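You operate a simulated robot arm through the tools that you are given. There is no shell and no other tool. Be economical: measure what you need, move in short steps, check, and stop when the job is done.

Carry out the task below with a simulated robot arm. There is one attempt and no reset: what you move stays moved.

TASK
Fill the heater to about MAX, vent the air and start it at the heat on the card.
Fine: leave the flow wheel.
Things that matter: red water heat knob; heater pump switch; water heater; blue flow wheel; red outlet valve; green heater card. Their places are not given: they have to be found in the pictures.

It is judged by the outcome, as a careful person would: the job done as asked, and still so three seconds after it is handed in. It fails if anything else is knocked over, pushed out of place, dropped, spilled or broken.

THE ROBOT
A 7-joint arm with a two-finger parallel gripper, fixed in place. Base frame: the origin is at the foot of the arm, x ahead of it, y to its left, z up; the work surface is at about z = 800. Lengths are in mm, angles in rad, forces in N, time in s.
With the tool pointing down near the work surface it reaches from about 240 to 680 mm from the base axis. Its first joint turns from -1.152 to 1.152 rad. Payload 2.4 kg.
Tool frame: the origin (TCP) lies between the finger pads and is the grasp point; the fingertips stand 30 mm ahead of it; z points along the fingers, y is the line along which they close. The gripper opens to 94 mm. The fingers are 28 mm wide and 10 mm thick; the gripper's body (50 by 96 mm) begins 55 mm behind the TCP.
Orientation is told as [roll, pitch, yaw] about the base's x, y, z axes, in that order, counted from this pose: with the fingers straight down and closing along the base's y, the tool's x points along the base's -x, its y along +y and its z along -z.

THE INTERFACE
- The arm moves only by the tool move_arm. Its argument "deltas" is a list that holds one entry, the list of rows, each a list of 6 numbers: the shift along the tool's x, y, z in mm, then the turn, a rotation vector about the tool's x, y, z in rad. In form: [[[x, y, z, wx, wy, wz], ...]]. A call has 1 to 8 rows; each row is the pose to reach, as a shift and turn from the pose commanded when the call began, along the tool's axes at that moment. "jaw" is the opening in per cent of the stroke, from 0 (shut) to 100 (fully open), set as the call begins (left out, the last holds). A row lasts 0.2 s, in which the tool goes at most 50 mm and 0.15 rad; a call with a longer step from one row to the next is refused whole, and so is a gripper value outside its range. A pose out of reach is approached as far as the arm can. The call stops where the force on the tool passes 70 N (or 10 N more than at its start, if that is more) or the arm is blocked; 0.2 s more then pass. The fingers move at their own pace (about 153 mm/s each) and stop on an object; they squeeze with about 41 N. The grip force told is the motor's: it shows also when the fingers shut on nothing. Time passes only in rows, and 0.2 s behind the last, so rows that repeat a pose let the fingers close. It gives the time, the measured TCP pose, the force on the tool (base axes), the opening and the grip force at its end, in the units of the frame above (readings bear some noise).
- Cameras (640 x 400 px; columns grow to the right, rows downward): "scene" is fixed at [40.1, 478.9, 1440]; the picture's right is [-0.70, -0.71, 0.00], its down [-0.44, 0.43, -0.79] and it looks along [0.56, -0.55, -0.62] (base axes); focal length 214 px, centre (320, 200). "wrist" rides on the gripper at [-37, 0, -58] in the tool frame; the picture's right is [0.00, -1.00, 0.00], its down [0.97, 0.00, -0.24] and it looks along [0.24, 0.00, 0.97] (tool axes); focal length 218 px, centre (320, 200).
- get_image(camera): a new picture of that camera. No time passes.
- probe_pixels(camera, pixels): for up to 12 pixels [column, row] of the newest picture of that camera ("zoom" is the newest enlarged one), the place [x, y, z] in the base frame of the surface seen there, good to about 2 mm. No time passes.
- zoom(camera, box): a new picture of the part [left, top, right, bottom] of that camera's present view, enlarged. No time passes.
- hand_in(): hands the job in; it is judged then, once.

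Work in short steps. Measure before you move; look again where a grasp or a placing could have gone wrong, and mend it. You have 80 turns and 46 pictures in all, the two below and enlarged ones among them. Open the gripper and draw the arm clear of the work before you hand the job in, unless the task says otherwise; then end with one line.

The tools are called as a command line: name --argument value ..., lists and objects as JSON in quotes. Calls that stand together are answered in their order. move_arm: Moves the arm, as the interface text tells. Its arguments: {"type":"object","properties":{"deltas":{"type":"array"},"jaw":{"type":"number"}},"required":["deltas"]} The other tools are called the same way: get_image (camera) takes a picture; probe_pixels (camera, pixels) gives the place of the surface under pixels of a picture; zoom (camera, box) takes an enlarged picture of a part of a camera's view; hand_in () hands the job in.

At the start:

```text
clock: 0.0
position: [367.1, 88.7, 1310.0]
orientation: [-0.001, 0.001, 0.0]
force: [0.5, 0.2, -0.2]
gripper_width: 93.8
finger_force: 0.0
```

scene: 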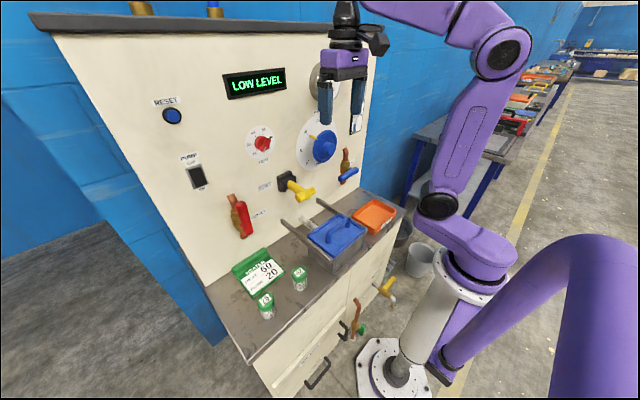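
wrist: 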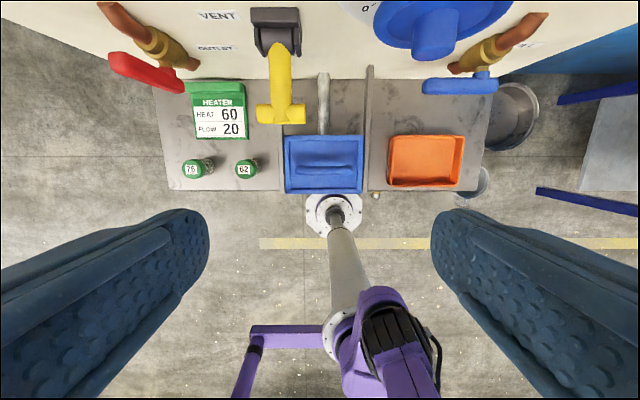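

The panel shows "LOW LEVEL", reset, pump switch, red knob, blue wheel, yellow vent, red outlet and a blue-handled valve. I'll zoom in on the details.

zoom --camera "scene" --box '[220, 50, 380, 150]'

zoom --camera "scene" --box '[210, 140, 402, 260]'

zoom --camera "scene" --box '[140, 80, 300, 180]'

zoom --camera "wrist" --box '[80, 0, 560, 200]'

```text
4.00 times, centred on (300, 100) of scene
```

zoom: 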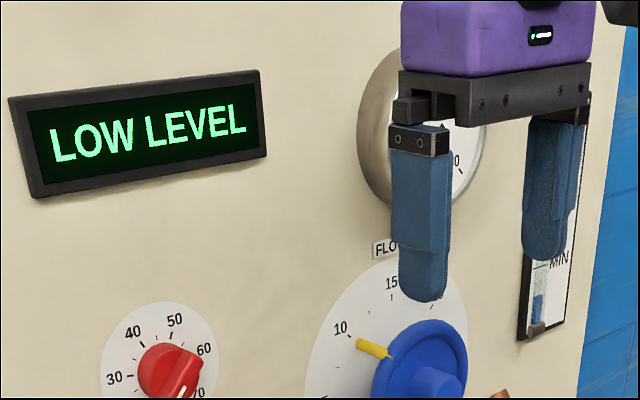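

```text
3.33 times, centred on (306, 200) of scene
```

zoom: 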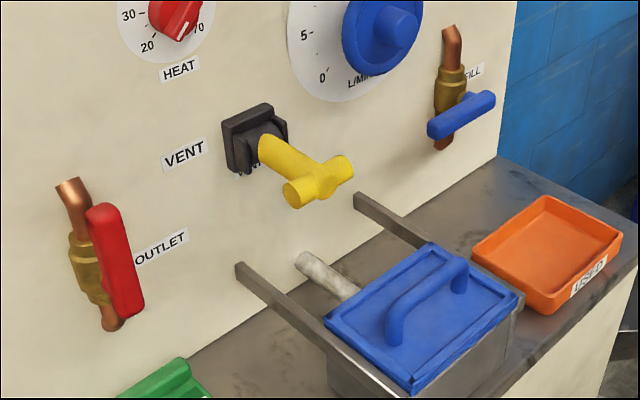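

```text
4.00 times, centred on (220, 130) of scene
```

zoom: 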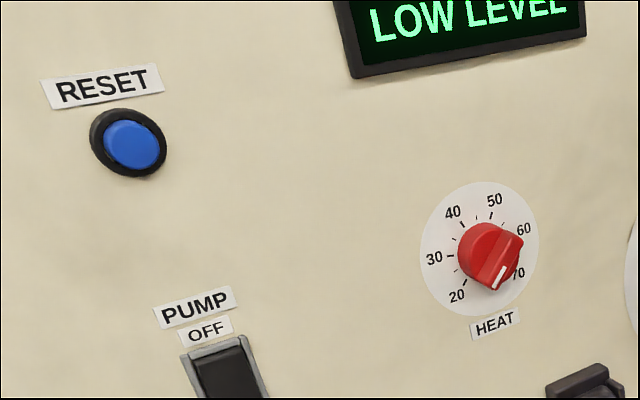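

```text
1.33 times, centred on (320, 100) of wrist
```

zoom: 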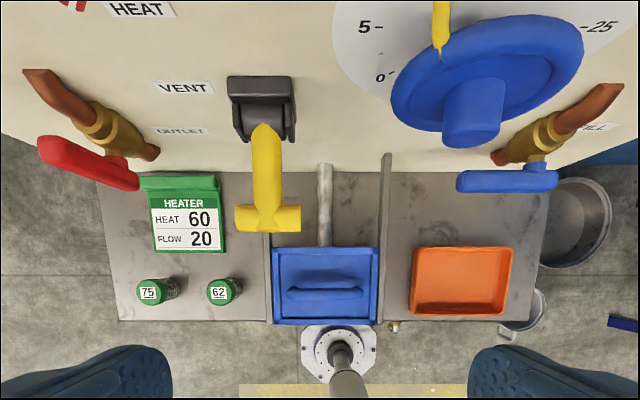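

Card: heat 60. The level glass sits to the right, hidden behind the gripper. I'll probe the controls' positions in the scene picture.

get_image --camera "scene"

probe_pixels --camera "scene" --pixels '[[263, 143], [255, 157], [172, 116], [196, 172], [200, 184], [238, 205], [246, 232], [290, 182], [297, 196], [312, 191], [342, 178], [356, 170]]'

probe_pixels --camera "scene" --pixels '[[326, 147], [352, 130], [318, 75], [346, 160], [340, 250], [375, 215], [300, 280], [266, 300], [258, 270], [230, 90], [305, 150], [220, 215]]'

```text
39 pictures are left
```

scene: 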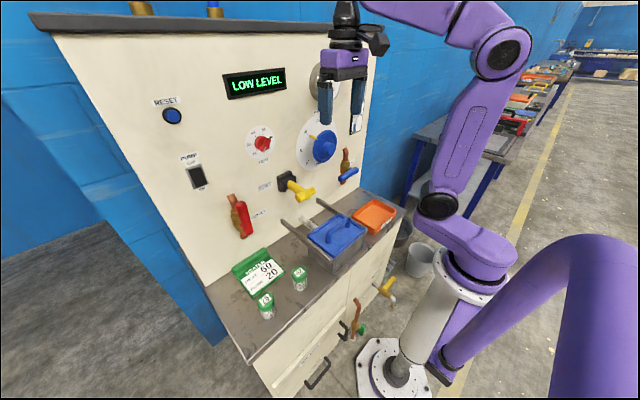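

```text
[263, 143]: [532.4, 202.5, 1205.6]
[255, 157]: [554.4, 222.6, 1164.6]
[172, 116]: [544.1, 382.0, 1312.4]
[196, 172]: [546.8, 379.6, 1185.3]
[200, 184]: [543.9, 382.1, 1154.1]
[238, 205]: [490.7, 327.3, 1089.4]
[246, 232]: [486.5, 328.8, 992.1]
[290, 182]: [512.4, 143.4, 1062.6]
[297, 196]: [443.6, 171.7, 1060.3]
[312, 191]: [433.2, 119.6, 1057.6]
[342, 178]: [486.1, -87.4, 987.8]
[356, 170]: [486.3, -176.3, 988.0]
```

```text
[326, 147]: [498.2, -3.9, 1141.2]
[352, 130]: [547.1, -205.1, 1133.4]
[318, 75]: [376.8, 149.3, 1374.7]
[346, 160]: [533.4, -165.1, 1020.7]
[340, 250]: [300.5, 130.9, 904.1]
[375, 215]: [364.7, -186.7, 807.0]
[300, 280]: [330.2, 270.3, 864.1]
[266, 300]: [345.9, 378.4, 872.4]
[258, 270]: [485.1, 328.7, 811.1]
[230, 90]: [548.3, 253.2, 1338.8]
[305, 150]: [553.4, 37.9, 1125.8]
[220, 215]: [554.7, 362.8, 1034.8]
```

The panel face is at x≈555. I'll turn the tool to point forward (+x), so the wrist camera looks at the panel.

move_arm --deltas '[[[0, 0, 0, 0, -0.14, 0], [0, 0, 0, 0, -0.28, 0], [0, 0, 0, 0, -0.42, 0], [0, 0, 10, 0, -0.56, 0], [0, 0, 20, 0, -0.7, 0], [0, 0, 30, 0, -0.84, 0], [0, 0, 40, 0, -0.98, 0], [0, 0, 50, 0, -1.12, 0]]]'

move_arm --deltas '[[[0, 0, 0, 0, -0.12, 0], [0, 0, 0, 0, -0.24, 0], [0, 0, 0, 0, -0.36, 0], [0, 0, 0, 0, -0.4508, 0], [0, 0, 0, 0, -0.4508, 0]]]'

get_image --camera "wrist"

```text
clock: 1.8
position: [366.5, 87.6, 1259.7]
orientation: [0.0, -1.124, 0.0]
force: [0.3, 0.3, 0.8]
gripper_width: 94.0
finger_force: 0.0
```

```text
clock: 3.0
position: [375.5, 67.3, 1281.1]
orientation: [-0.114, -1.535, 0.115]
force: [0.8, -0.5, 1.0]
gripper_width: 93.9
finger_force: 0.0
out of reach, approached as far as the arm can: row 2, 3, 4, 5
```

```text
38 pictures are left
```

wrist: 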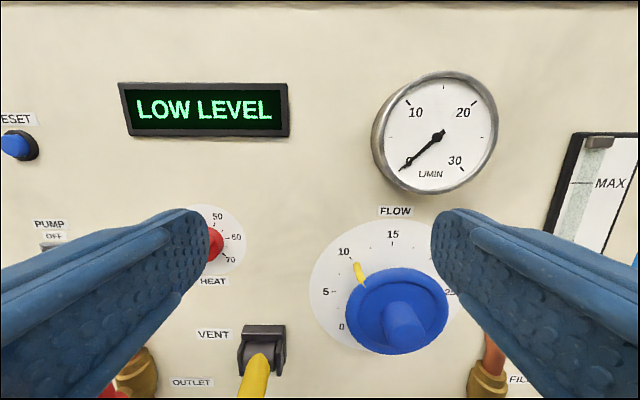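

Nearly horizontal; being too close to the base limits it. I'll go forward/lower for a better view.

move_arm --deltas '[[[20, 0, 10, 0, 0, 0], [50, 0, 20, 0, 0, 0], [80, 0, 30, 0, 0, 0], [110, 0, 30, 0, 0, 0], [110, 0, 30, 0, 0, 0]]]'

get_image --camera "wrist"

zoom --camera "scene" --box '[220, 60, 380, 260]'

```text
clock: 4.2
position: [445.8, 48.4, 1185.5]
orientation: [-2.638, -1.57, 2.638]
force: [-0.3, 0.0, -0.2]
gripper_width: 93.8
finger_force: 0.1
out of reach, approached as far as the arm can: row 1, 2, 3, 4, 5
```

```text
37 pictures are left
```

wrist: 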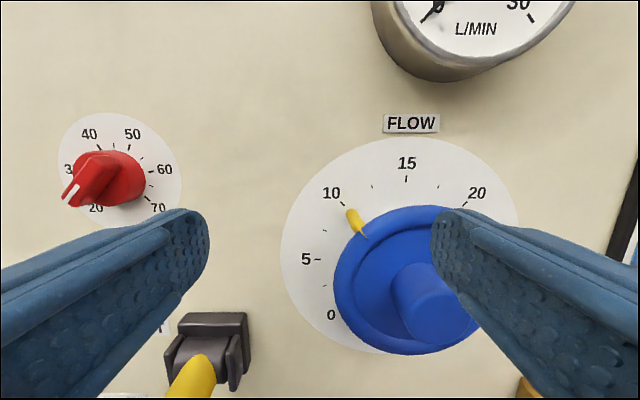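

```text
2.00 times, centred on (300, 160) of scene
```

zoom: 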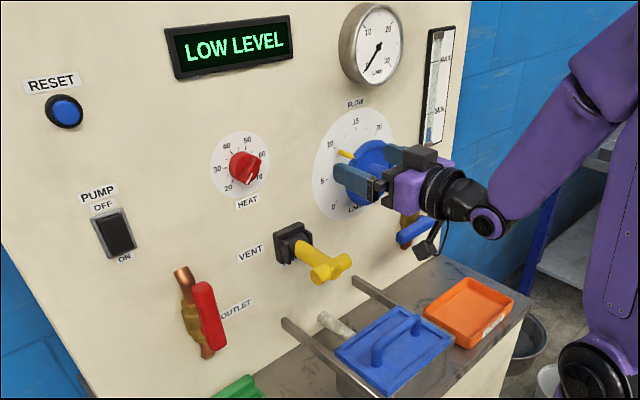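

Now level. The knob's white index points lower-left in view because of perspective, so I'll move back and in front of the knob for a square-on look.

move_arm --deltas '[[[0, 20, -30, 0, 0, 0], [0, 60, -30, 0, 0, 0], [0, 100, -30, 0, 0, 0], [0, 140, -30, 0, 0, 0], [0, 154, -30, 0, 0, 0], [0, 154, -30, 0, 0, 0]]]'

get_image --camera "wrist"

```text
clock: 5.6
position: [447.1, 166.2, 1203.6]
orientation: [-0.365, -1.572, 0.364]
force: [0.1, -0.1, 0.6]
gripper_width: 94.2
finger_force: 0.1
out of reach, approached as far as the arm can: row 1, 2, 3, 4, 5, 6
```

```text
35 pictures are left
```

wrist: 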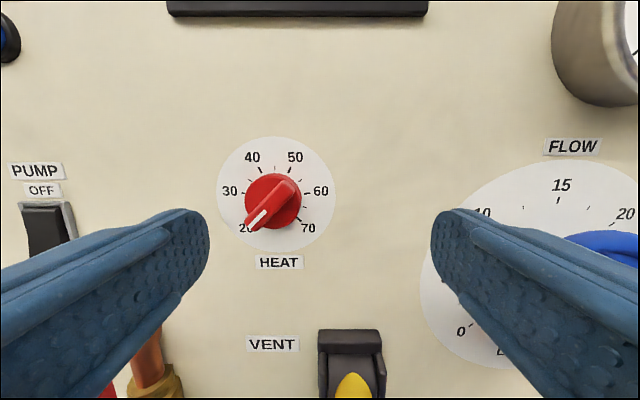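

The knob reads 20 now. Next I'll look at the fill valve: move to y≈-130, keeping x clear of the wheel.

move_arm --deltas '[[[0, -40, 0, 0, 0, 0], [0, -80, 0, 0, 0, 0], [0, -120, 0, 0, 0, 0], [0, -160, 0, 0, 0, 0], [0, -200, 0, 0, 0, 0], [0, -240, 0, 0, 0, 0], [0, -280, 0, 0, 0, 0], [0, -296, 0, 0, 0, 0]]]'

get_image --camera "wrist"

```text
clock: 7.4
position: [448.1, -130.3, 1202.5]
orientation: [1.403, -1.572, -1.402]
force: [0.8, -0.3, 0.2]
gripper_width: 93.9
finger_force: 0.0
out of reach, approached as far as the arm can: row 1
```

```text
34 pictures are left
```

wrist: 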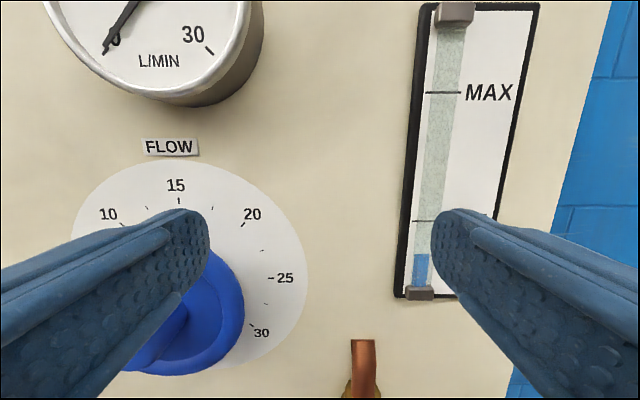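

The level is below MIN. I'll descend towards the fill handle.

move_arm --deltas '[[[40, -15, 0, 0, 0, 0], [80, -30, -5, 0, 0, 0], [120, -30, -10, 0, 0, 0], [140, -30, -10, 0, 0, 0]]]'

get_image --camera "wrist"

```text
clock: 8.4
position: [437.0, -158.7, 1062.4]
orientation: [-2.342, -1.568, 2.343]
force: [0.0, 0.3, -0.6]
gripper_width: 94.0
finger_force: 0.0
```

```text
33 pictures are left
```

wrist: 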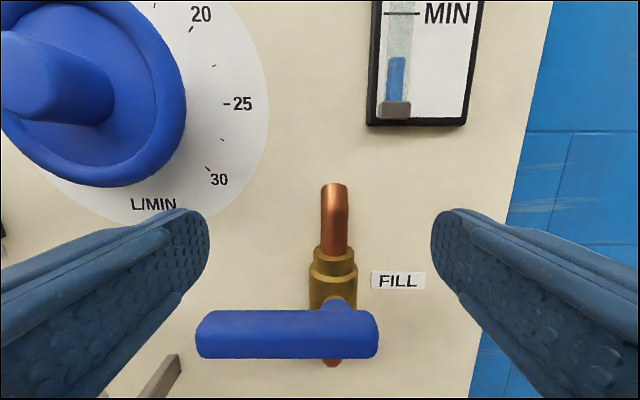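

Fill handle is crosswise (closed), pivoting near its right end. I'll probe it.

probe_pixels --camera "wrist" --pixels '[[199, 330], [374, 330], [285, 312], [285, 356], [336, 300], [334, 270], [332, 362], [333, 200], [285, 335], [400, 92], [400, 14], [334, 315]]'

zoom --camera "scene" --box '[220, 160, 300, 260]'

```text
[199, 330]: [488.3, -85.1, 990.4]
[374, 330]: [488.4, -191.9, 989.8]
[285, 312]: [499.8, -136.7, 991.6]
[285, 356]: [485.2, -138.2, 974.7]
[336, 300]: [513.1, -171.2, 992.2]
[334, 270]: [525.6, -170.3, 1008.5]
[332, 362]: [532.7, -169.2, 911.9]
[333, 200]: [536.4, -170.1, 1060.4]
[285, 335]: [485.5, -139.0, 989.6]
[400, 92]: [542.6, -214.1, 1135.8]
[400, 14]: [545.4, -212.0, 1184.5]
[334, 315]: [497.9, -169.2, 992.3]
```

```text
4.00 times, centred on (260, 210) of scene
```

zoom: 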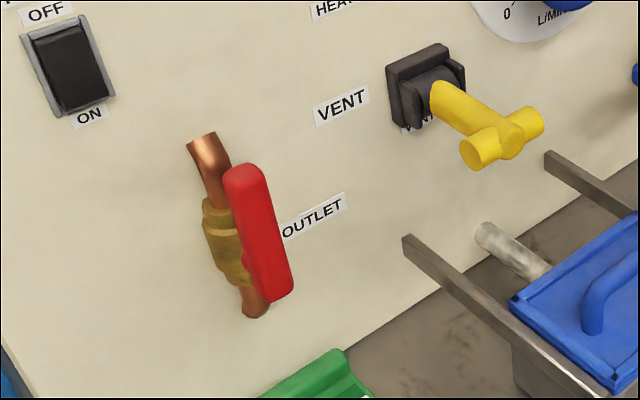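

Handle pivot at (y -170, z 990), long arm toward +y. I'll probe the outlet handle to learn which way an open valve points.

probe_pixels --camera "zoom" --pixels '[[245, 172], [278, 296], [225, 240], [232, 262], [212, 160], [256, 310], [240, 205], [265, 235], [490, 235], [530, 262], [410, 245], [415, 128]]'

```text
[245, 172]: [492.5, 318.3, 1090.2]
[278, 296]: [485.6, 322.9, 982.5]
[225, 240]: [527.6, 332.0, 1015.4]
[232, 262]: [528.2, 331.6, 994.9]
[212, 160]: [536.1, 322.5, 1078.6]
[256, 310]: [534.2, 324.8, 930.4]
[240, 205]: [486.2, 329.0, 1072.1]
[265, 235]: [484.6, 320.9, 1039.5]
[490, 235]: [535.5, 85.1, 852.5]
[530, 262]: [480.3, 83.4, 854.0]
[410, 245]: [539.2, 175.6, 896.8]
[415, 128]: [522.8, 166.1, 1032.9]
```

The outlet's arm is up when in line, so the fill should open by swinging its free end up. I'll roll the tool a quarter turn and line up in front of the handle's long arm at (y -110, z 983).

move_arm --deltas '[[[10, 6, 0, 0, 0, -0.14], [20, 12, 0, 0, 0, -0.28], [30, 18, 0, 0, 0, -0.42], [40, 24, 0, 0, 0, -0.56], [50, 30, 0, 0, 0, -0.7], [60, 36, 0, 0, 0, -0.84], [70, 42, 0, 0, 0, -0.98], [79, 48.7, 0, 0, 0, -1.12]]]' --jaw 75

move_arm --deltas '[[[0, 0, 0, 0, 0, -0.15], [0, 0, 0, 0, 0, -0.3], [0, 0, 0, 0, 0, -0.4508], [0, 0, 0, 0, 0, -0.4508]]]'

get_image --camera "wrist"

```text
clock: 10.2
position: [436.3, -111.3, 983.0]
orientation: [-1.571, -0.449, 1.57]
force: [0.3, 0.6, 1.0]
gripper_width: 70.5
finger_force: 0.0
```

```text
clock: 11.2
position: [437.9, -111.4, 983.1]
orientation: [-1.571, 0.003, 1.571]
force: [0.4, 0.0, 0.2]
gripper_width: 70.4
finger_force: 0.0
```

```text
31 pictures are left
```

wrist: 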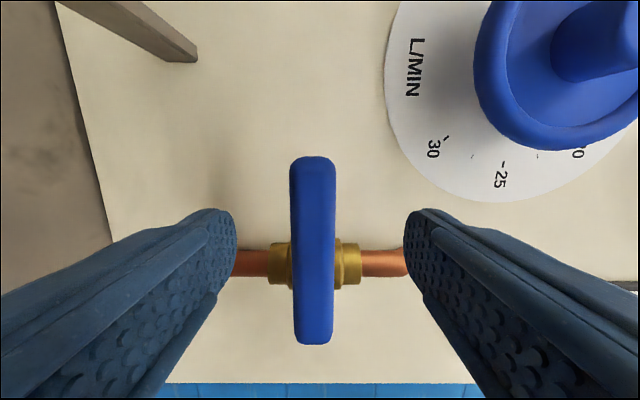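

Bar is centred between fingers. Advance 45 mm and close.

move_arm --deltas '[[[0, 0, 20, 0, 0, 0], [0, 0, 45, 0, 0, 0], [0, 0, 45, 0, 0, 0]]]'

move_arm --deltas '[[[0, 0, 0, 0, 0, 0], [0, 0, 0, 0, 0, 0]]]' --jaw 0

```text
clock: 12.0
position: [483.9, -110.2, 982.5]
orientation: [-1.571, -0.001, 1.572]
force: [0.3, -0.1, -0.1]
gripper_width: 70.7
finger_force: 0.1
```

```text
clock: 12.6
position: [483.0, -111.9, 980.6]
orientation: [-1.567, -0.001, 1.571]
force: [5.8, -1.1, -11.0]
gripper_width: 24.6
finger_force: 44.8
```

Gripped (24.6 mm). Swing the handle up around its pivot.

move_arm --deltas '[[[0.6, -8.2, 0, 0, 0, 0.14], [2.3, -16.3, 0, 0, 0, 0.28], [5.1, -24.1, 0, 0, 0, 0.42], [9, -31.3, 0, 0, 0, 0.56]]]'

zoom --camera "scene" --box '[220, 60, 380, 160]'

```text
clock: 13.6
position: [482.1, -119.9, 1012.6]
orientation: [-1.566, -0.564, 1.568]
force: [15.5, 1.0, -21.8]
gripper_width: 24.2
finger_force: 45.1
```

```text
4.00 times, centred on (300, 110) of scene
```

zoom: 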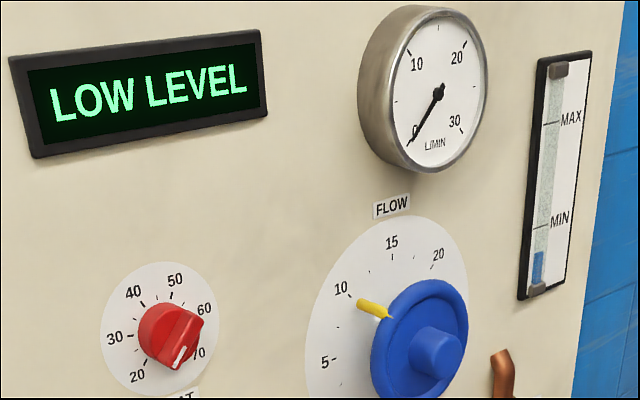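

It turns. Continue by about 1.0 rad more.

move_arm --deltas '[[[0.6, -8.2, 0, 0, 0, 0.14], [2.3, -16.3, 0, 0, 0, 0.28], [5.1, -24.1, 0, 0, 0, 0.42], [9, -31.3, 0, 0, 0, 0.56], [13.9, -38, 0, 0, 0, 0.7], [19.6, -43.9, 0, 0, 0, 0.84], [27, -49.6, 0, 0, 0, 1.0]]]'

zoom --camera "scene" --box '[220, 60, 380, 160]'

```text
refused: row 7 steps farther than a row can; nothing moved
```

```text
4.00 times, centred on (300, 110) of scene
```

zoom: 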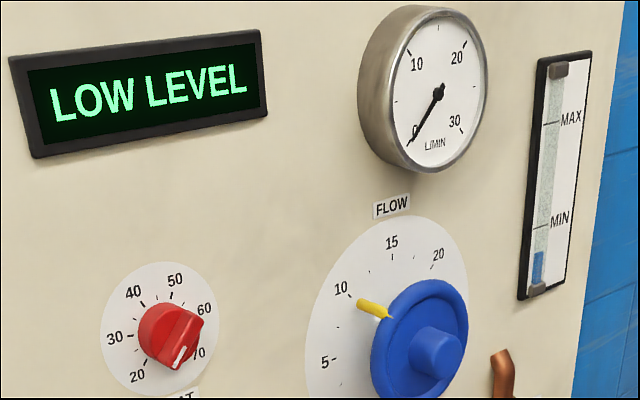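

Last step was 0.16 rad; I'll correct it to 0.98.

move_arm --deltas '[[[0.6, -8.2, 0, 0, 0, 0.14], [2.3, -16.3, 0, 0, 0, 0.28], [5.1, -24.1, 0, 0, 0, 0.42], [9, -31.3, 0, 0, 0, 0.56], [13.9, -38, 0, 0, 0, 0.7], [19.6, -43.9, 0, 0, 0, 0.84], [26.1, -49, 0, 0, 0, 0.98]]]'

zoom --camera "scene" --box '[220, 60, 380, 160]'

```text
clock: 15.2
position: [482.9, -168.6, 1038.8]
orientation: [-1.235, -1.542, 1.236]
force: [11.1, 3.6, -29.7]
gripper_width: 24.2
finger_force: 45.2
```

```text
4.00 times, centred on (300, 110) of scene
```

zoom: 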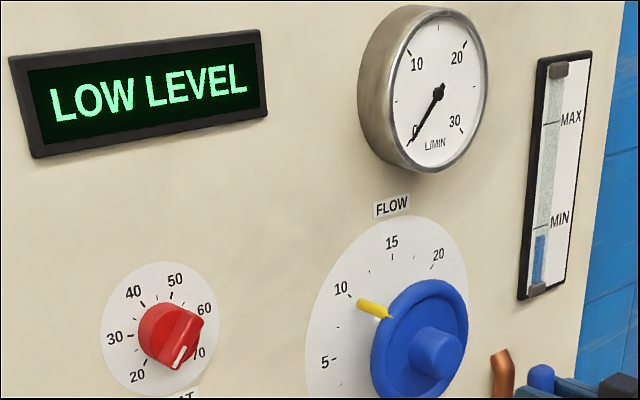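

Fill is open and the level is rising. I'll wait a second while holding and measure the rate.

move_arm --deltas '[[[0, 0, 0, 0, 0, 0], [0, 0, 0, 0, 0, 0], [0, 0, 0, 0, 0, 0], [0, 0, 0, 0, 0, 0]]]'

zoom --camera "scene" --box '[340, 65, 380, 145]'

```text
clock: 16.2
position: [481.8, -168.2, 1039.7]
orientation: [-1.256, -1.538, 1.259]
force: [11.4, 5.2, -27.9]
gripper_width: 24.5
finger_force: 44.8
```

```text
5.00 times, centred on (360, 105) of scene
```

zoom: 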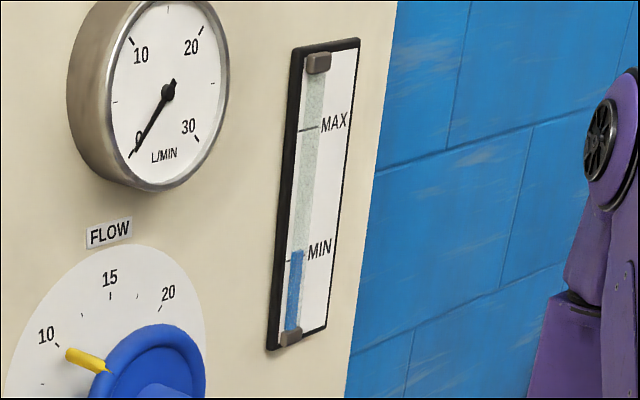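

About 3.8 px/s (unmagnified), with ~24 px left. I'll wait another 3.4 s and measure again.

move_arm --deltas '[[[0, 0, 0, 0, 0, 0], [0, 0, 0, 0, 0, 0], [0, 0, 0, 0, 0, 0], [0, 0, 0, 0, 0, 0], [0, 0, 0, 0, 0, 0], [0, 0, 0, 0, 0, 0], [0, 0, 0, 0, 0, 0], [0, 0, 0, 0, 0, 0]]]'

move_arm --deltas '[[[0, 0, 0, 0, 0, 0], [0, 0, 0, 0, 0, 0], [0, 0, 0, 0, 0, 0], [0, 0, 0, 0, 0, 0], [0, 0, 0, 0, 0, 0], [0, 0, 0, 0, 0, 0], [0, 0, 0, 0, 0, 0]]]'

zoom --camera "scene" --box '[340, 65, 380, 145]'

```text
clock: 18.0
position: [483.2, -167.8, 1039.5]
orientation: [-1.273, -1.539, 1.276]
force: [11.3, 5.1, -27.4]
gripper_width: 24.2
finger_force: 45.2
```

```text
clock: 19.6
position: [482.8, -169.5, 1040.8]
orientation: [-1.286, -1.54, 1.289]
force: [10.5, 7.5, -26.6]
gripper_width: 24.3
finger_force: 45.0
```

```text
5.00 times, centred on (360, 105) of scene
```

zoom: 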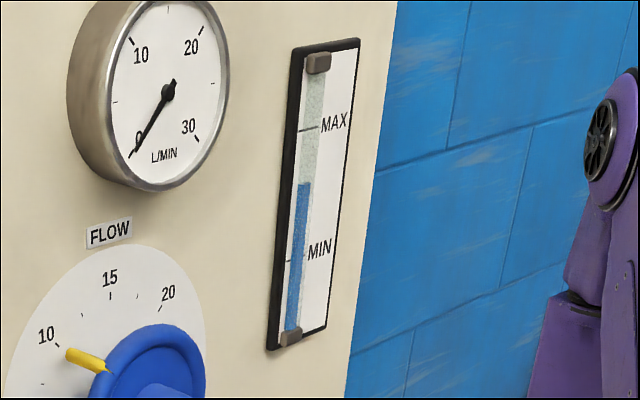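

About 20 zoomed px/s, with 53 left. I'll wait ~1.6 s, then close by reversing the arc, since the closing motion itself adds roughly 1 s of flow.

move_arm --deltas '[[[0, 0, 0, 0, 0, 0], [0, 0, 0, 0, 0, 0], [0, 0, 0, 0, 0, 0], [0, 0, 0, 0, 0, 0], [0, 0, 0, 0, 0, 0], [0, 0, 0, 0, 0, 0], [0, 0, 0, 0, 0, 0]]]'

move_arm --deltas '[[[0.6, 8.2, 0, 0, 0, -0.14], [2.3, 16.3, 0, 0, 0, -0.28], [5.1, 24.1, 0, 0, 0, -0.42], [9, 31.3, 0, 0, 0, -0.56], [13.9, 38, 0, 0, 0, -0.7], [19.6, 43.9, 0, 0, 0, -0.84], [26.1, 49, 0, 0, 0, -0.98], [33.3, 53.1, 0, 0, 0, -1.12]]]'

move_arm --deltas '[[[0.6, 8.2, 0, 0, 0, -0.14], [2.3, 16.3, 0, 0, 0, -0.28], [5.1, 24.1, 0, 0, 0, -0.42], [5.4, 24.6, 0, 0, 0, -0.43]]]'

zoom --camera "scene" --box '[220, 60, 380, 160]'

```text
clock: 21.2
position: [481.8, -168.3, 1040.8]
orientation: [-1.298, -1.538, 1.298]
force: [9.9, 7.6, -24.0]
gripper_width: 24.3
finger_force: 45.1
```

```text
clock: 23.0
position: [482.3, -115.0, 1006.0]
orientation: [-1.565, -0.421, 1.573]
force: [1.5, 15.7, -17.9]
gripper_width: 24.6
finger_force: 44.7
```

```text
clock: 24.0
position: [482.9, -110.3, 981.2]
orientation: [-1.56, 0.006, 1.576]
force: [-1.0, 21.7, -22.0]
gripper_width: 24.8
finger_force: 44.8
```

```text
4.00 times, centred on (300, 110) of scene
```

zoom: 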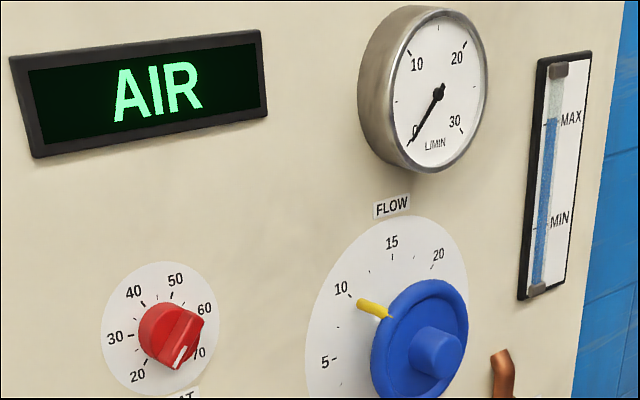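

Level is right about MAX and the display now says "AIR". Release and back off.

move_arm --deltas '[[[0, 0, 0, 0, 0, 0], [0, 0, 0, 0, 0, 0], [0, 0, -20, 0, 0, 0], [0, 0, -60, 0, 0, 0], [0, 0, -60, 0, 0, 0]]]' --jaw 75

get_image --camera "wrist"

zoom --camera "scene" --box '[260, 65, 420, 165]'

```text
clock: 25.2
position: [422.9, -111.5, 981.8]
orientation: [-1.572, 0.011, 1.572]
force: [-0.1, 0.6, -0.5]
gripper_width: 70.5
finger_force: 0.1
```

```text
24 pictures are left
```

wrist: 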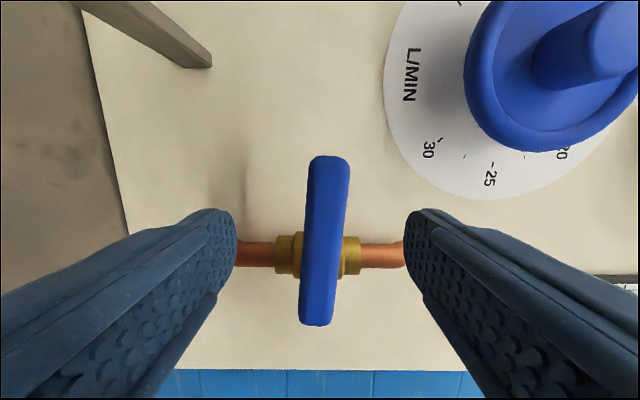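

```text
4.00 times, centred on (340, 115) of scene
```

zoom: 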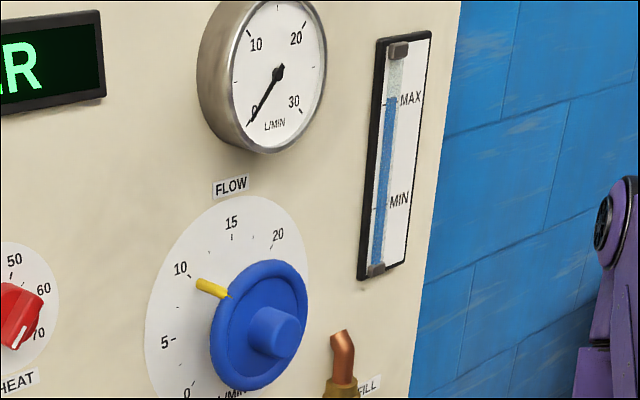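

The handle rests ~4° short of crosswise. I'll grip again and press it fully shut.

move_arm --deltas '[[[0, 0, 30, 0, 0, 0], [0, 0, 60, 0, 0, 0], [0, 0, 60, 0, 0, 0]]]'

move_arm --deltas '[[[0, 0, 0, 0, 0, 0], [0, 0, 0, 0, 0, 0], [0.2, 5, 0, 0, 0, -0.08], [0.5, 8, 0, 0, 0, -0.14], [0.5, 8, 0, 0, 0, -0.14]]]' --jaw 0

move_arm --deltas '[[[0, 0, 0, 0, 0, 0], [0, 0, 0, 0, 0, 0], [0, 0, -20, 0, 0, 0], [0, 0, -60, 0, 0, 0], [0, 0, -60, 0, 0, 0.13]]]' --jaw 75

get_image --camera "wrist"

```text
clock: 26.0
position: [483.4, -109.8, 982.2]
orientation: [-1.572, 0.009, 1.57]
force: [0.1, 0.4, 0.1]
gripper_width: 70.8
finger_force: 0.0
```

```text
clock: 27.2
position: [483.7, -111.2, 978.5]
orientation: [-1.584, 0.152, 1.572]
force: [14.2, 3.5, 29.2]
gripper_width: 27.9
finger_force: 45.3
```

```text
clock: 28.4
position: [423.5, -113.8, 974.1]
orientation: [-1.572, 0.021, 1.57]
force: [-0.3, -0.4, 0.5]
gripper_width: 70.8
finger_force: 0.0
```

```text
22 pictures are left
```

wrist: 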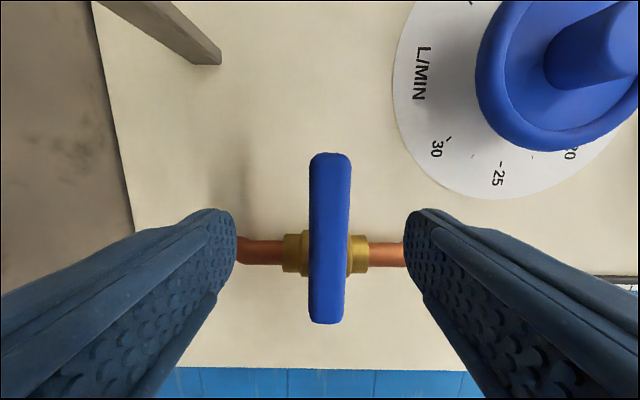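

Fully closed. Now inspect the vent and pan area in the scene.

zoom --camera "scene" --box '[260, 165, 340, 215]'

zoom --camera "scene" --box '[260, 180, 420, 280]'

```text
8.00 times, centred on (300, 190) of scene
```

zoom: 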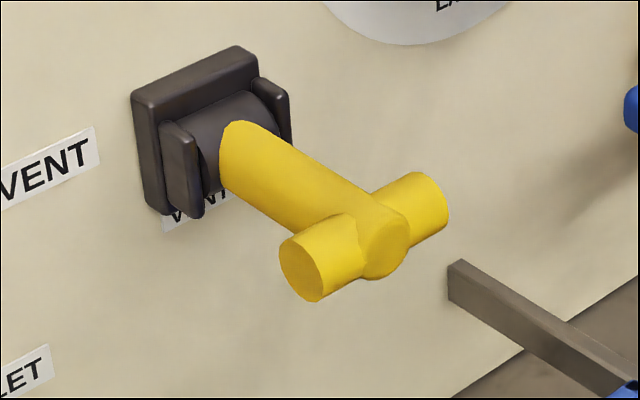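

```text
4.00 times, centred on (340, 230) of scene
```

zoom: 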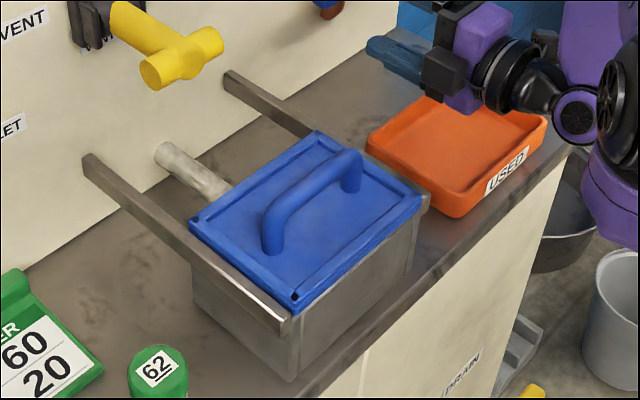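

The lever hinges about y; the small label beneath it suggests down = VENT. I'll raise the arm, unroll the tool, and close the jaws to push the T-bar from above.

move_arm --deltas '[[[0, -20, 4, 0, 0, 0.14], [0, -40, 8, 0, 0, 0.28], [0, -60, 12, 0, 0, 0.42], [0, -80, 16, 0, 0, 0.56], [0, -100, 20, 0, 0, 0.7], [0, -120, 20, 0, 0, 0.84], [0, -140, 20, 0, 0, 0.98], [0, -158, 20, 0, 0, 1.12]]]' --jaw 0

move_arm --deltas '[[[0, 0, 0, 0, 0, 0.14], [0, 0, 0, 0, 0, 0.28], [0, 0, 0, 0, 0, 0.42], [0, 0, 0, 0, 0, 0.45]]]'

move_arm --deltas '[[[0, 40, 0, 0, 0, 0], [0, 80, 0, 0, 0, 0], [0, 120, 0, 0, 0, 0], [0, 160, 0, 0, 0, 0], [0, 200, 0, 0, 0, 0], [0, 235, 0, 0, 0, 0], [0, 258, 0, 0, 0, 0], [0, 258, 0, 0, 0, 0]]]'

get_image --camera "wrist"

```text
clock: 30.2
position: [441.4, -110.7, 1131.6]
orientation: [-1.571, -1.101, 1.569]
force: [0.6, 0.1, 0.1]
gripper_width: 0.0
finger_force: 33.0
```

```text
clock: 31.2
position: [441.4, -109.9, 1131.7]
orientation: [-1.575, -1.552, 1.575]
force: [0.0, 0.6, 0.2]
gripper_width: 0.0
finger_force: 32.5
```

```text
clock: 33.0
position: [468.0, 152.4, 1130.3]
orientation: [-1.565, -1.551, 1.562]
force: [-0.4, -0.2, 0.1]
gripper_width: 0.0
finger_force: 33.4
out of reach, approached as far as the arm can: row 4, 5, 6, 7, 8
```

```text
19 pictures are left
```

wrist: 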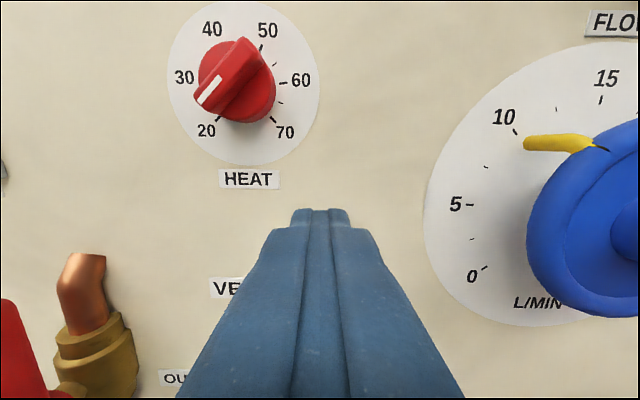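

The level pose can't retract further here, so I'll pitch the tool to 45° down and bring the fingertips above the T-bar.

move_arm --deltas '[[[0, -2, 0, 0, 0.14, 0], [0, -4, -10, 0, 0.28, 0], [0, -6, -20, 0, 0.42, 0], [0, -7, -30, 0, 0.56, 0], [2, -7, -40, 0, 0.68, 0], [4, -7, -49, 0, 0.785, 0], [4, -7, -49, 0, 0.785, 0]]]'

get_image --camera "wrist"

```text
clock: 34.6
position: [424.6, 141.0, 1127.7]
orientation: [-0.056, -0.831, 0.022]
force: [-0.1, 0.0, 0.1]
gripper_width: 0.1
finger_force: 33.1
out of reach, approached as far as the arm can: row 6, 7
```

```text
18 pictures are left
```

wrist: 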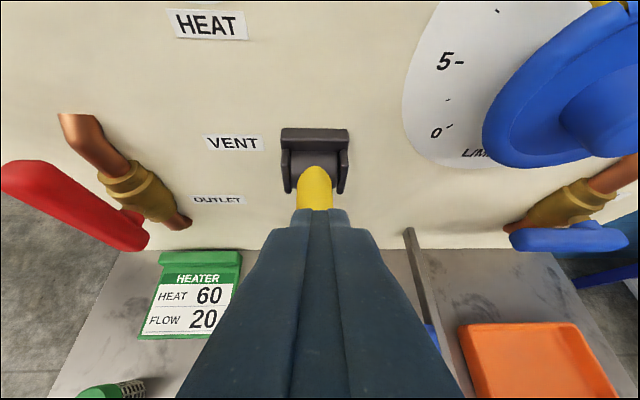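

Fingertips are over the lever (~(447,141,1107)). I'll push straight down gradually.

move_arm --deltas '[[[11, 0, 10, 0, 0, 0], [18.5, 0, 16.9, 0, 0, 0], [25.8, 0, 23.6, 0, 0, 0], [33.2, 0, 30.3, 0, 0, 0]]]'

zoom --camera "scene" --box '[220, 60, 380, 220]'

```text
clock: 35.6
position: [423.8, 139.2, 1080.3]
orientation: [-0.056, -0.831, 0.02]
force: [0.5, 0.7, 2.5]
gripper_width: 0.1
finger_force: 33.5
```

```text
2.50 times, centred on (300, 140) of scene
```

zoom: 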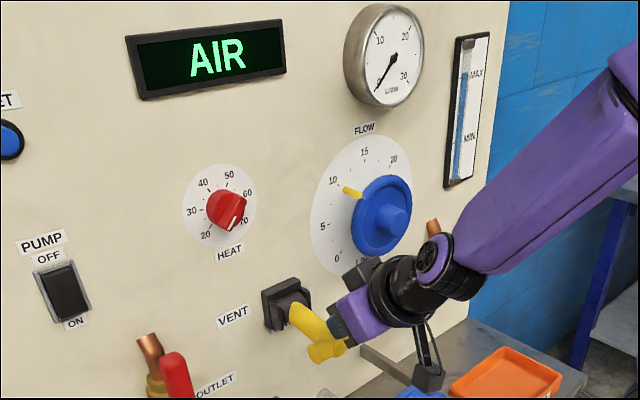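

Light force (2.5 N) and the lever is starting to tilt. Continue down 40 mm.

move_arm --deltas '[[[7.4, 0, 6.7, 0, 0, 0], [14.8, 0, 13.5, 0, 0, 0], [22.1, 0, 20.2, 0, 0, 0], [29.5, 0, 27, 0, 0, 0], [29.5, 0, 27, 0, 0, 0]]]'

zoom --camera "scene" --box '[220, 60, 380, 220]'

```text
clock: 36.8
position: [423.1, 137.8, 1041.3]
orientation: [-0.056, -0.829, 0.022]
force: [-2.9, -1.2, 4.7]
gripper_width: 0.0
finger_force: 33.5
```

```text
2.50 times, centred on (300, 140) of scene
```

zoom: 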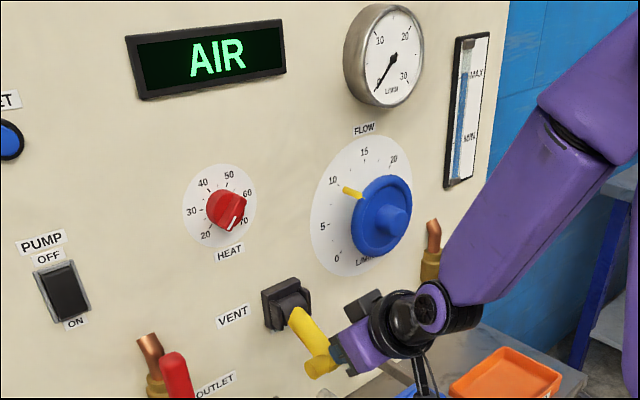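

Still moving easily. Continue down 40 mm with a bit of inward motion.

move_arm --deltas '[[[5, 0, 9.5, 0, 0, 0], [10, 0, 19, 0, 0, 0], [15, 0, 28.5, 0, 0, 0], [19.5, 0, 38, 0, 0, 0], [19.5, 0, 38, 0, 0, 0]]]'

zoom --camera "scene" --box '[220, 60, 380, 220]'

```text
clock: 37.2
position: [424.3, 138.7, 1038.4]
orientation: [-0.058, -0.844, 0.023]
force: [-45.7, -6.9, 46.8]
gripper_width: 0.0
finger_force: 33.3
stopped in row 2: the force on the tool passed its limit (the readings are from after the stop); the commanded pose is now the measured one
```

```text
2.50 times, centred on (300, 140) of scene
```

zoom: 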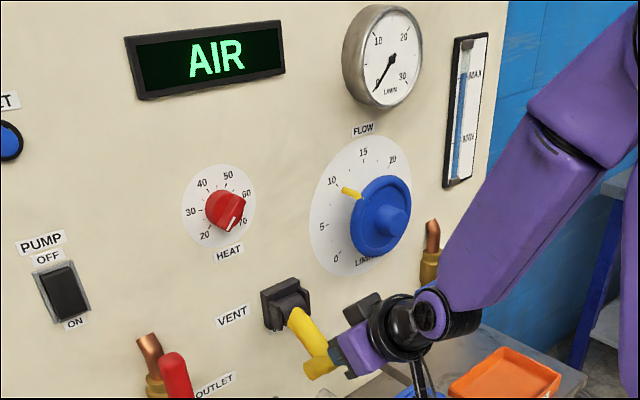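

The lever has reached its end stop (~66 N). I'll ease off slightly and hold it there to see if the air clears.

move_arm --deltas '[[[0, 0, 0, 0, 0, 0], [0, 0, 0, 0, 0, 0], [0, 0, 0, 0, 0, 0], [0, 0, 0, 0, 0, 0], [0, 0, 0, 0, 0, 0], [0, 0, 0, 0, 0, 0], [0, 0, 0, 0, 0, 0], [0, 0, 0, 0, 0, 0]]]'

zoom --camera "scene" --box '[220, 60, 380, 220]'

```text
clock: 37.9
position: [424.9, 139.1, 1037.8]
orientation: [-0.06, -0.845, 0.024]
force: [-41.7, -6.5, 43.2]
gripper_width: 0.3
finger_force: 32.4
stopped in row 3: the force on the tool passed its limit (the readings are from after the stop); the commanded pose is now the measured one
```

```text
2.50 times, centred on (300, 140) of scene
```

zoom: 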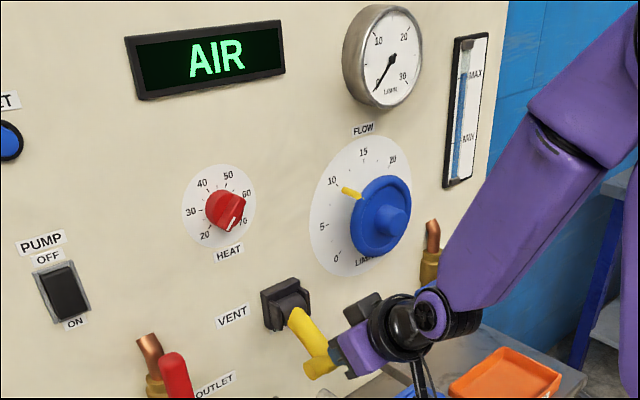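

Relieve the force by 5 mm up/back and wait, watching for springback and venting.

move_arm --deltas '[[[0, 0, -4, 0, 0, 0], [0, 0, -4, 0, 0, 0], [0, 0, -4, 0, 0, 0], [0, 0, -4, 0, 0, 0], [0, 0, -4, 0, 0, 0], [0, 0, -4, 0, 0, 0], [0, 0, -4, 0, 0, 0], [0, 0, -4, 0, 0, 0]]]'

move_arm --deltas '[[[0, 0, 0, 0, 0, 0], [0, 0, 0, 0, 0, 0], [0, 0, 0, 0, 0, 0], [0, 0, 0, 0, 0, 0], [0, 0, 0, 0, 0, 0], [0, 0, 0, 0, 0, 0], [0, 0, 0, 0, 0, 0], [0, 0, 0, 0, 0, 0]]]'

zoom --camera "scene" --box '[220, 60, 380, 220]'

```text
clock: 39.7
position: [423.6, 138.2, 1039.1]
orientation: [-0.059, -0.842, 0.026]
force: [-7.6, -8.1, 19.0]
gripper_width: 0.0
finger_force: 33.4
```

```text
clock: 41.5
position: [423.6, 138.7, 1040.6]
orientation: [-0.06, -0.844, 0.026]
force: [-8.2, -8.0, 18.7]
gripper_width: 0.0
finger_force: 33.3
```

```text
2.50 times, centred on (300, 140) of scene
```

zoom: 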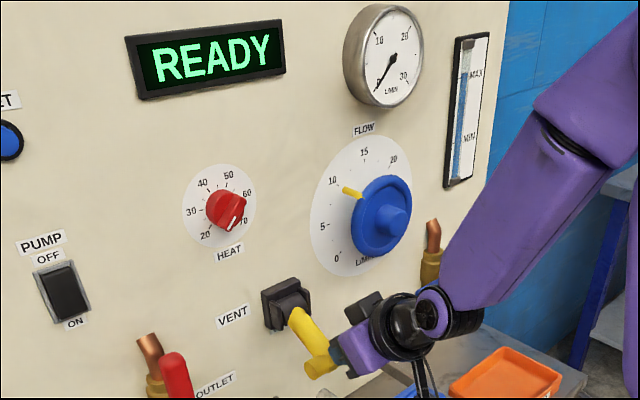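

Display reads READY. Raise the fingers and see whether the lever springs back.

move_arm --deltas '[[[-15, 0, -13.5, 0, 0, 0], [-30, 0, -27, 0, 0, 0], [-50, 0, -46, 0, 0, 0], [-70, 0, -64, 0, 0, 0], [-88, 0, -81, 0, 0, 0], [-88, 0, -81, 0, 0, 0]]]'

zoom --camera "scene" --box '[220, 60, 380, 220]'

```text
clock: 42.9
position: [420.7, 141.7, 1159.2]
orientation: [-0.061, -0.841, 0.028]
force: [0.7, -0.9, 0.2]
gripper_width: 0.1
finger_force: 32.8
```

```text
2.50 times, centred on (300, 140) of scene
```

zoom: 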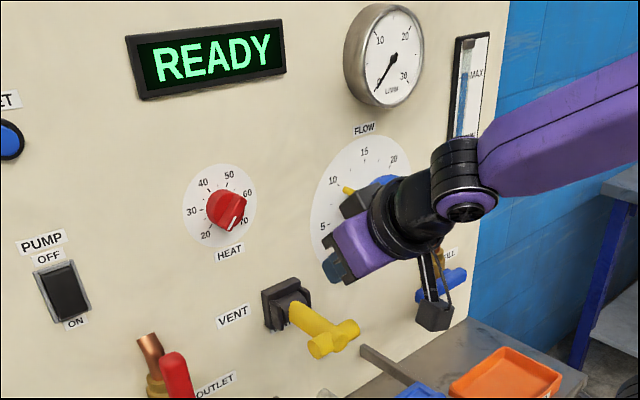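

The lever sprang back up. Now the heat knob: level the tool and go in front of it.

move_arm --deltas '[[[-20, 20, -4, 0, 0, 0], [-40, 45, -8, 0, -0.1, 0], [-54, 63, -8, 0, -0.24, 0], [-54, 63, -8, 0, -0.38, 0], [-54, 63, -8, 0, -0.52, 0], [-54, 63, -8, 0, -0.65, 0], [-54, 63, -8, 0, -0.73, 0], [-54, 63, -8, 0, -0.73, 0]]]' --jaw 75

get_image --camera "wrist"

```text
clock: 44.7
position: [453.1, 207.1, 1203.1]
orientation: [-1.644, -1.531, 1.627]
force: [0.5, -0.3, 0.1]
gripper_width: 70.4
finger_force: 0.1
```

```text
11 pictures are left
```

wrist: 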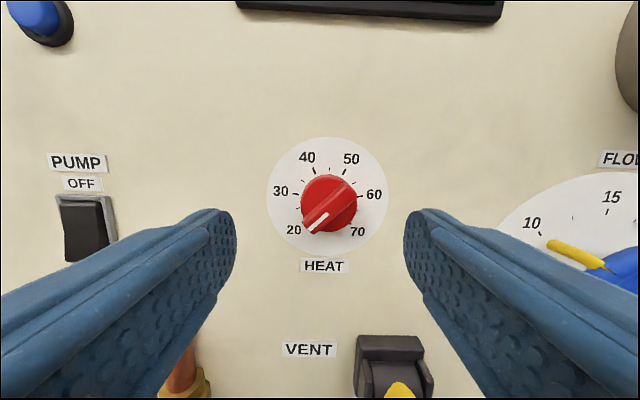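

probe_pixels --camera "wrist" --pixels '[[320, 215], [309, 227], [341, 192], [312, 182], [348, 222], [329, 205], [305, 222], [360, 196], [350, 226], [295, 194], [85, 230], [312, 173]]'

zoom --camera "wrist" --box '[260, 130, 400, 270]'

```text
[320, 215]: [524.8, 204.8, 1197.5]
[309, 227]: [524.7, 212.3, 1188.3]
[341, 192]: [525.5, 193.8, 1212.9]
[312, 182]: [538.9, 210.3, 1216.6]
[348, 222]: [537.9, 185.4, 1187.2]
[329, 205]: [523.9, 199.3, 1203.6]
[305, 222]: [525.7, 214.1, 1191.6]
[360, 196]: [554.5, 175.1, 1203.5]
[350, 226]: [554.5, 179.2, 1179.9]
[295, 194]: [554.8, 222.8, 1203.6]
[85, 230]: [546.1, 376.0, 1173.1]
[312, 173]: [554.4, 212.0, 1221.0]
```

```text
2.86 times, centred on (330, 200) of wrist
```

zoom: 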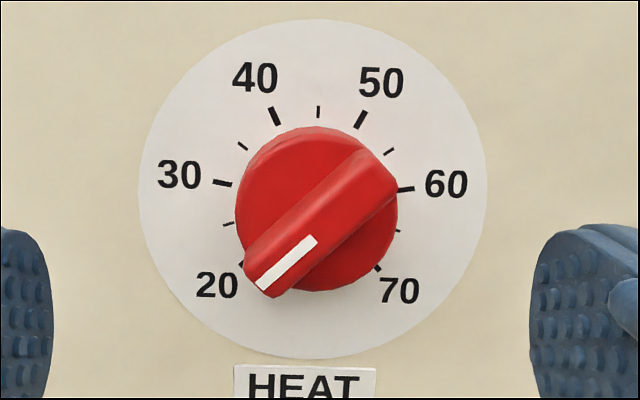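

Pointer at 20 (lower-left, 135° counter-clockwise from up); dial spacing is 54° per ten; knob centre ≈ (y 199, z 1200). I'll roll the tool about -135° so one grasp can take it the 216° to 60.

move_arm --deltas '[[[1, -2, 0, 0, 0, -0.1448], [2, -4, 0, 0, 0, -0.2896], [3, -6, 0, 0, 0, -0.4344], [3.6, -8, 0, 0, 0, -0.5792], [3.6, -8, 0, 0, 0, -0.724], [3.6, -8, 0, 0, 0, -0.8688], [3.6, -8, 0, 0, 0, -1.0136], [3.6, -8, 0, 0, 0, -1.158]]]'

move_arm --deltas '[[[0, 0, 0, 0, 0, -0.1448], [0, 0, 0, 0, 0, -0.2896], [0, 0, 0, 0, 0, -0.4344], [0, 0, 0, 0, 0, -0.5792], [0, 0, 0, 0, 0, -0.724], [0, 0, 0, 0, 0, -0.8688], [0, 0, 0, 0, 0, -1.0136], [0, 0, 0, 0, 0, -1.158]]]'

```text
clock: 46.5
position: [453.2, 200.6, 1199.7]
orientation: [-1.572, -0.369, 1.553]
force: [-0.4, -0.5, 0.6]
gripper_width: 70.5
finger_force: 0.2
```

```text
clock: 48.3
position: [453.7, 199.6, 1199.4]
orientation: [-1.573, 0.788, 1.552]
force: [-0.4, -0.3, 0.3]
gripper_width: 70.4
finger_force: 0.2
```

Reached -135°. Advance 52 mm so the tips sit either side of the fin, then check.

move_arm --deltas '[[[0, 0, 25, 0, 0, 0], [0, 0, 45, 0, 0, 0], [0, 0, 52, 0, 0, 0], [0, 0, 52, 0, 0, 0]]]'

get_image --camera "wrist"

```text
clock: 49.3
position: [504.6, 199.4, 1199.4]
orientation: [-1.574, 0.786, 1.552]
force: [0.2, 0.2, 0.8]
gripper_width: 70.5
finger_force: 0.0
```

```text
9 pictures are left
```

wrist: 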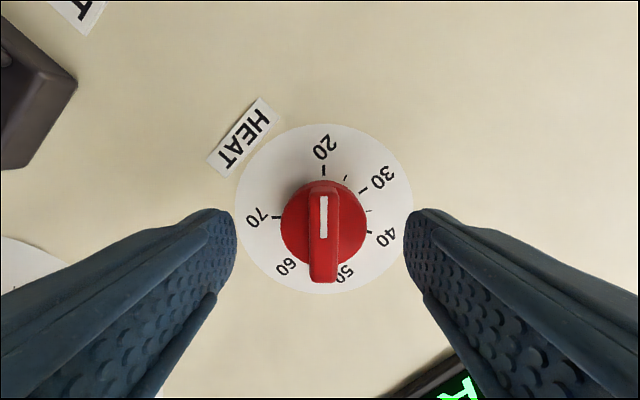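

Perfectly aligned with the pointer at 20. Close, then turn clockwise 3.77 rad.

move_arm --deltas '[[[0, 0, 0, 0, 0, 0], [0, 0, 0, 0, 0, 0], [0, 0, 0, 0, 0, 0], [0, 0, 0, 0, 0, 0.145], [0, 0, 0, 0, 0, 0.29], [0, 0, 0, 0, 0, 0.435], [0, 0, 0, 0, 0, 0.58], [0, 0, 0, 0, 0, 0.725]]]' --jaw 0

move_arm --deltas '[[[0, 0, 0, 0, 0, 0.145], [0, 0, 0, 0, 0, 0.29], [0, 0, 0, 0, 0, 0.435], [0, 0, 0, 0, 0, 0.58], [0, 0, 0, 0, 0, 0.725], [0, 0, 0, 0, 0, 0.87], [0, 0, 0, 0, 0, 1.015], [0, 0, 0, 0, 0, 1.16]]]'

move_arm --deltas '[[[0, 0, 0, 0, 0, 0.145], [0, 0, 0, 0, 0, 0.29], [0, 0, 0, 0, 0, 0.435], [0, 0, 0, 0, 0, 0.58]]]'

```text
clock: 51.1
position: [504.9, 198.3, 1199.7]
orientation: [-1.576, 0.058, 1.554]
force: [11.3, 14.6, 11.5]
gripper_width: 11.7
finger_force: 45.7
```

```text
clock: 52.9
position: [504.4, 200.3, 1198.7]
orientation: [-1.571, -1.1, 1.558]
force: [11.0, 18.2, 9.2]
gripper_width: 11.9
finger_force: 45.2
```

```text
clock: 53.9
position: [504.7, 199.9, 1198.2]
orientation: [1.594, -1.462, -1.605]
force: [4.3, 18.2, 7.1]
gripper_width: 11.9
finger_force: 45.0
```

2.465 rad done; 1.305 left.

move_arm --deltas '[[[0, 0, 0, 0, 0, 0.145], [0, 0, 0, 0, 0, 0.29], [0, 0, 0, 0, 0, 0.435], [0, 0, 0, 0, 0, 0.58], [0, 0, 0, 0, 0, 0.725], [0, 0, 0, 0, 0, 0.87], [0, 0, 0, 0, 0, 1.015], [0, 0, 0, 0, 0, 1.16]]]'

move_arm --deltas '[[[0, 0, 0, 0, 0, 0.145], [0, 0, 0, 0, 0, 0.145], [0, 0, 0, 0, 0, 0.145]]]'

get_image --camera "wrist"

```text
clock: 55.7
position: [504.2, 201.3, 1199.6]
orientation: [1.576, -0.303, -1.584]
force: [4.0, 20.1, 4.7]
gripper_width: 11.8
finger_force: 45.2
```

```text
clock: 56.5
position: [504.7, 201.0, 1198.8]
orientation: [1.574, -0.159, -1.583]
force: [0.9, 17.5, 9.1]
gripper_width: 11.9
finger_force: 45.1
```

```text
8 pictures are left
```

wrist: 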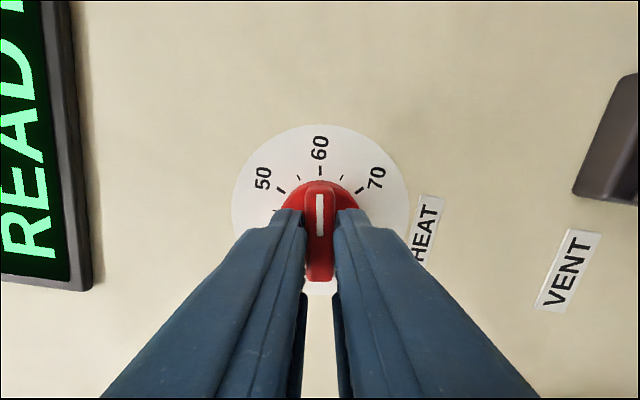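

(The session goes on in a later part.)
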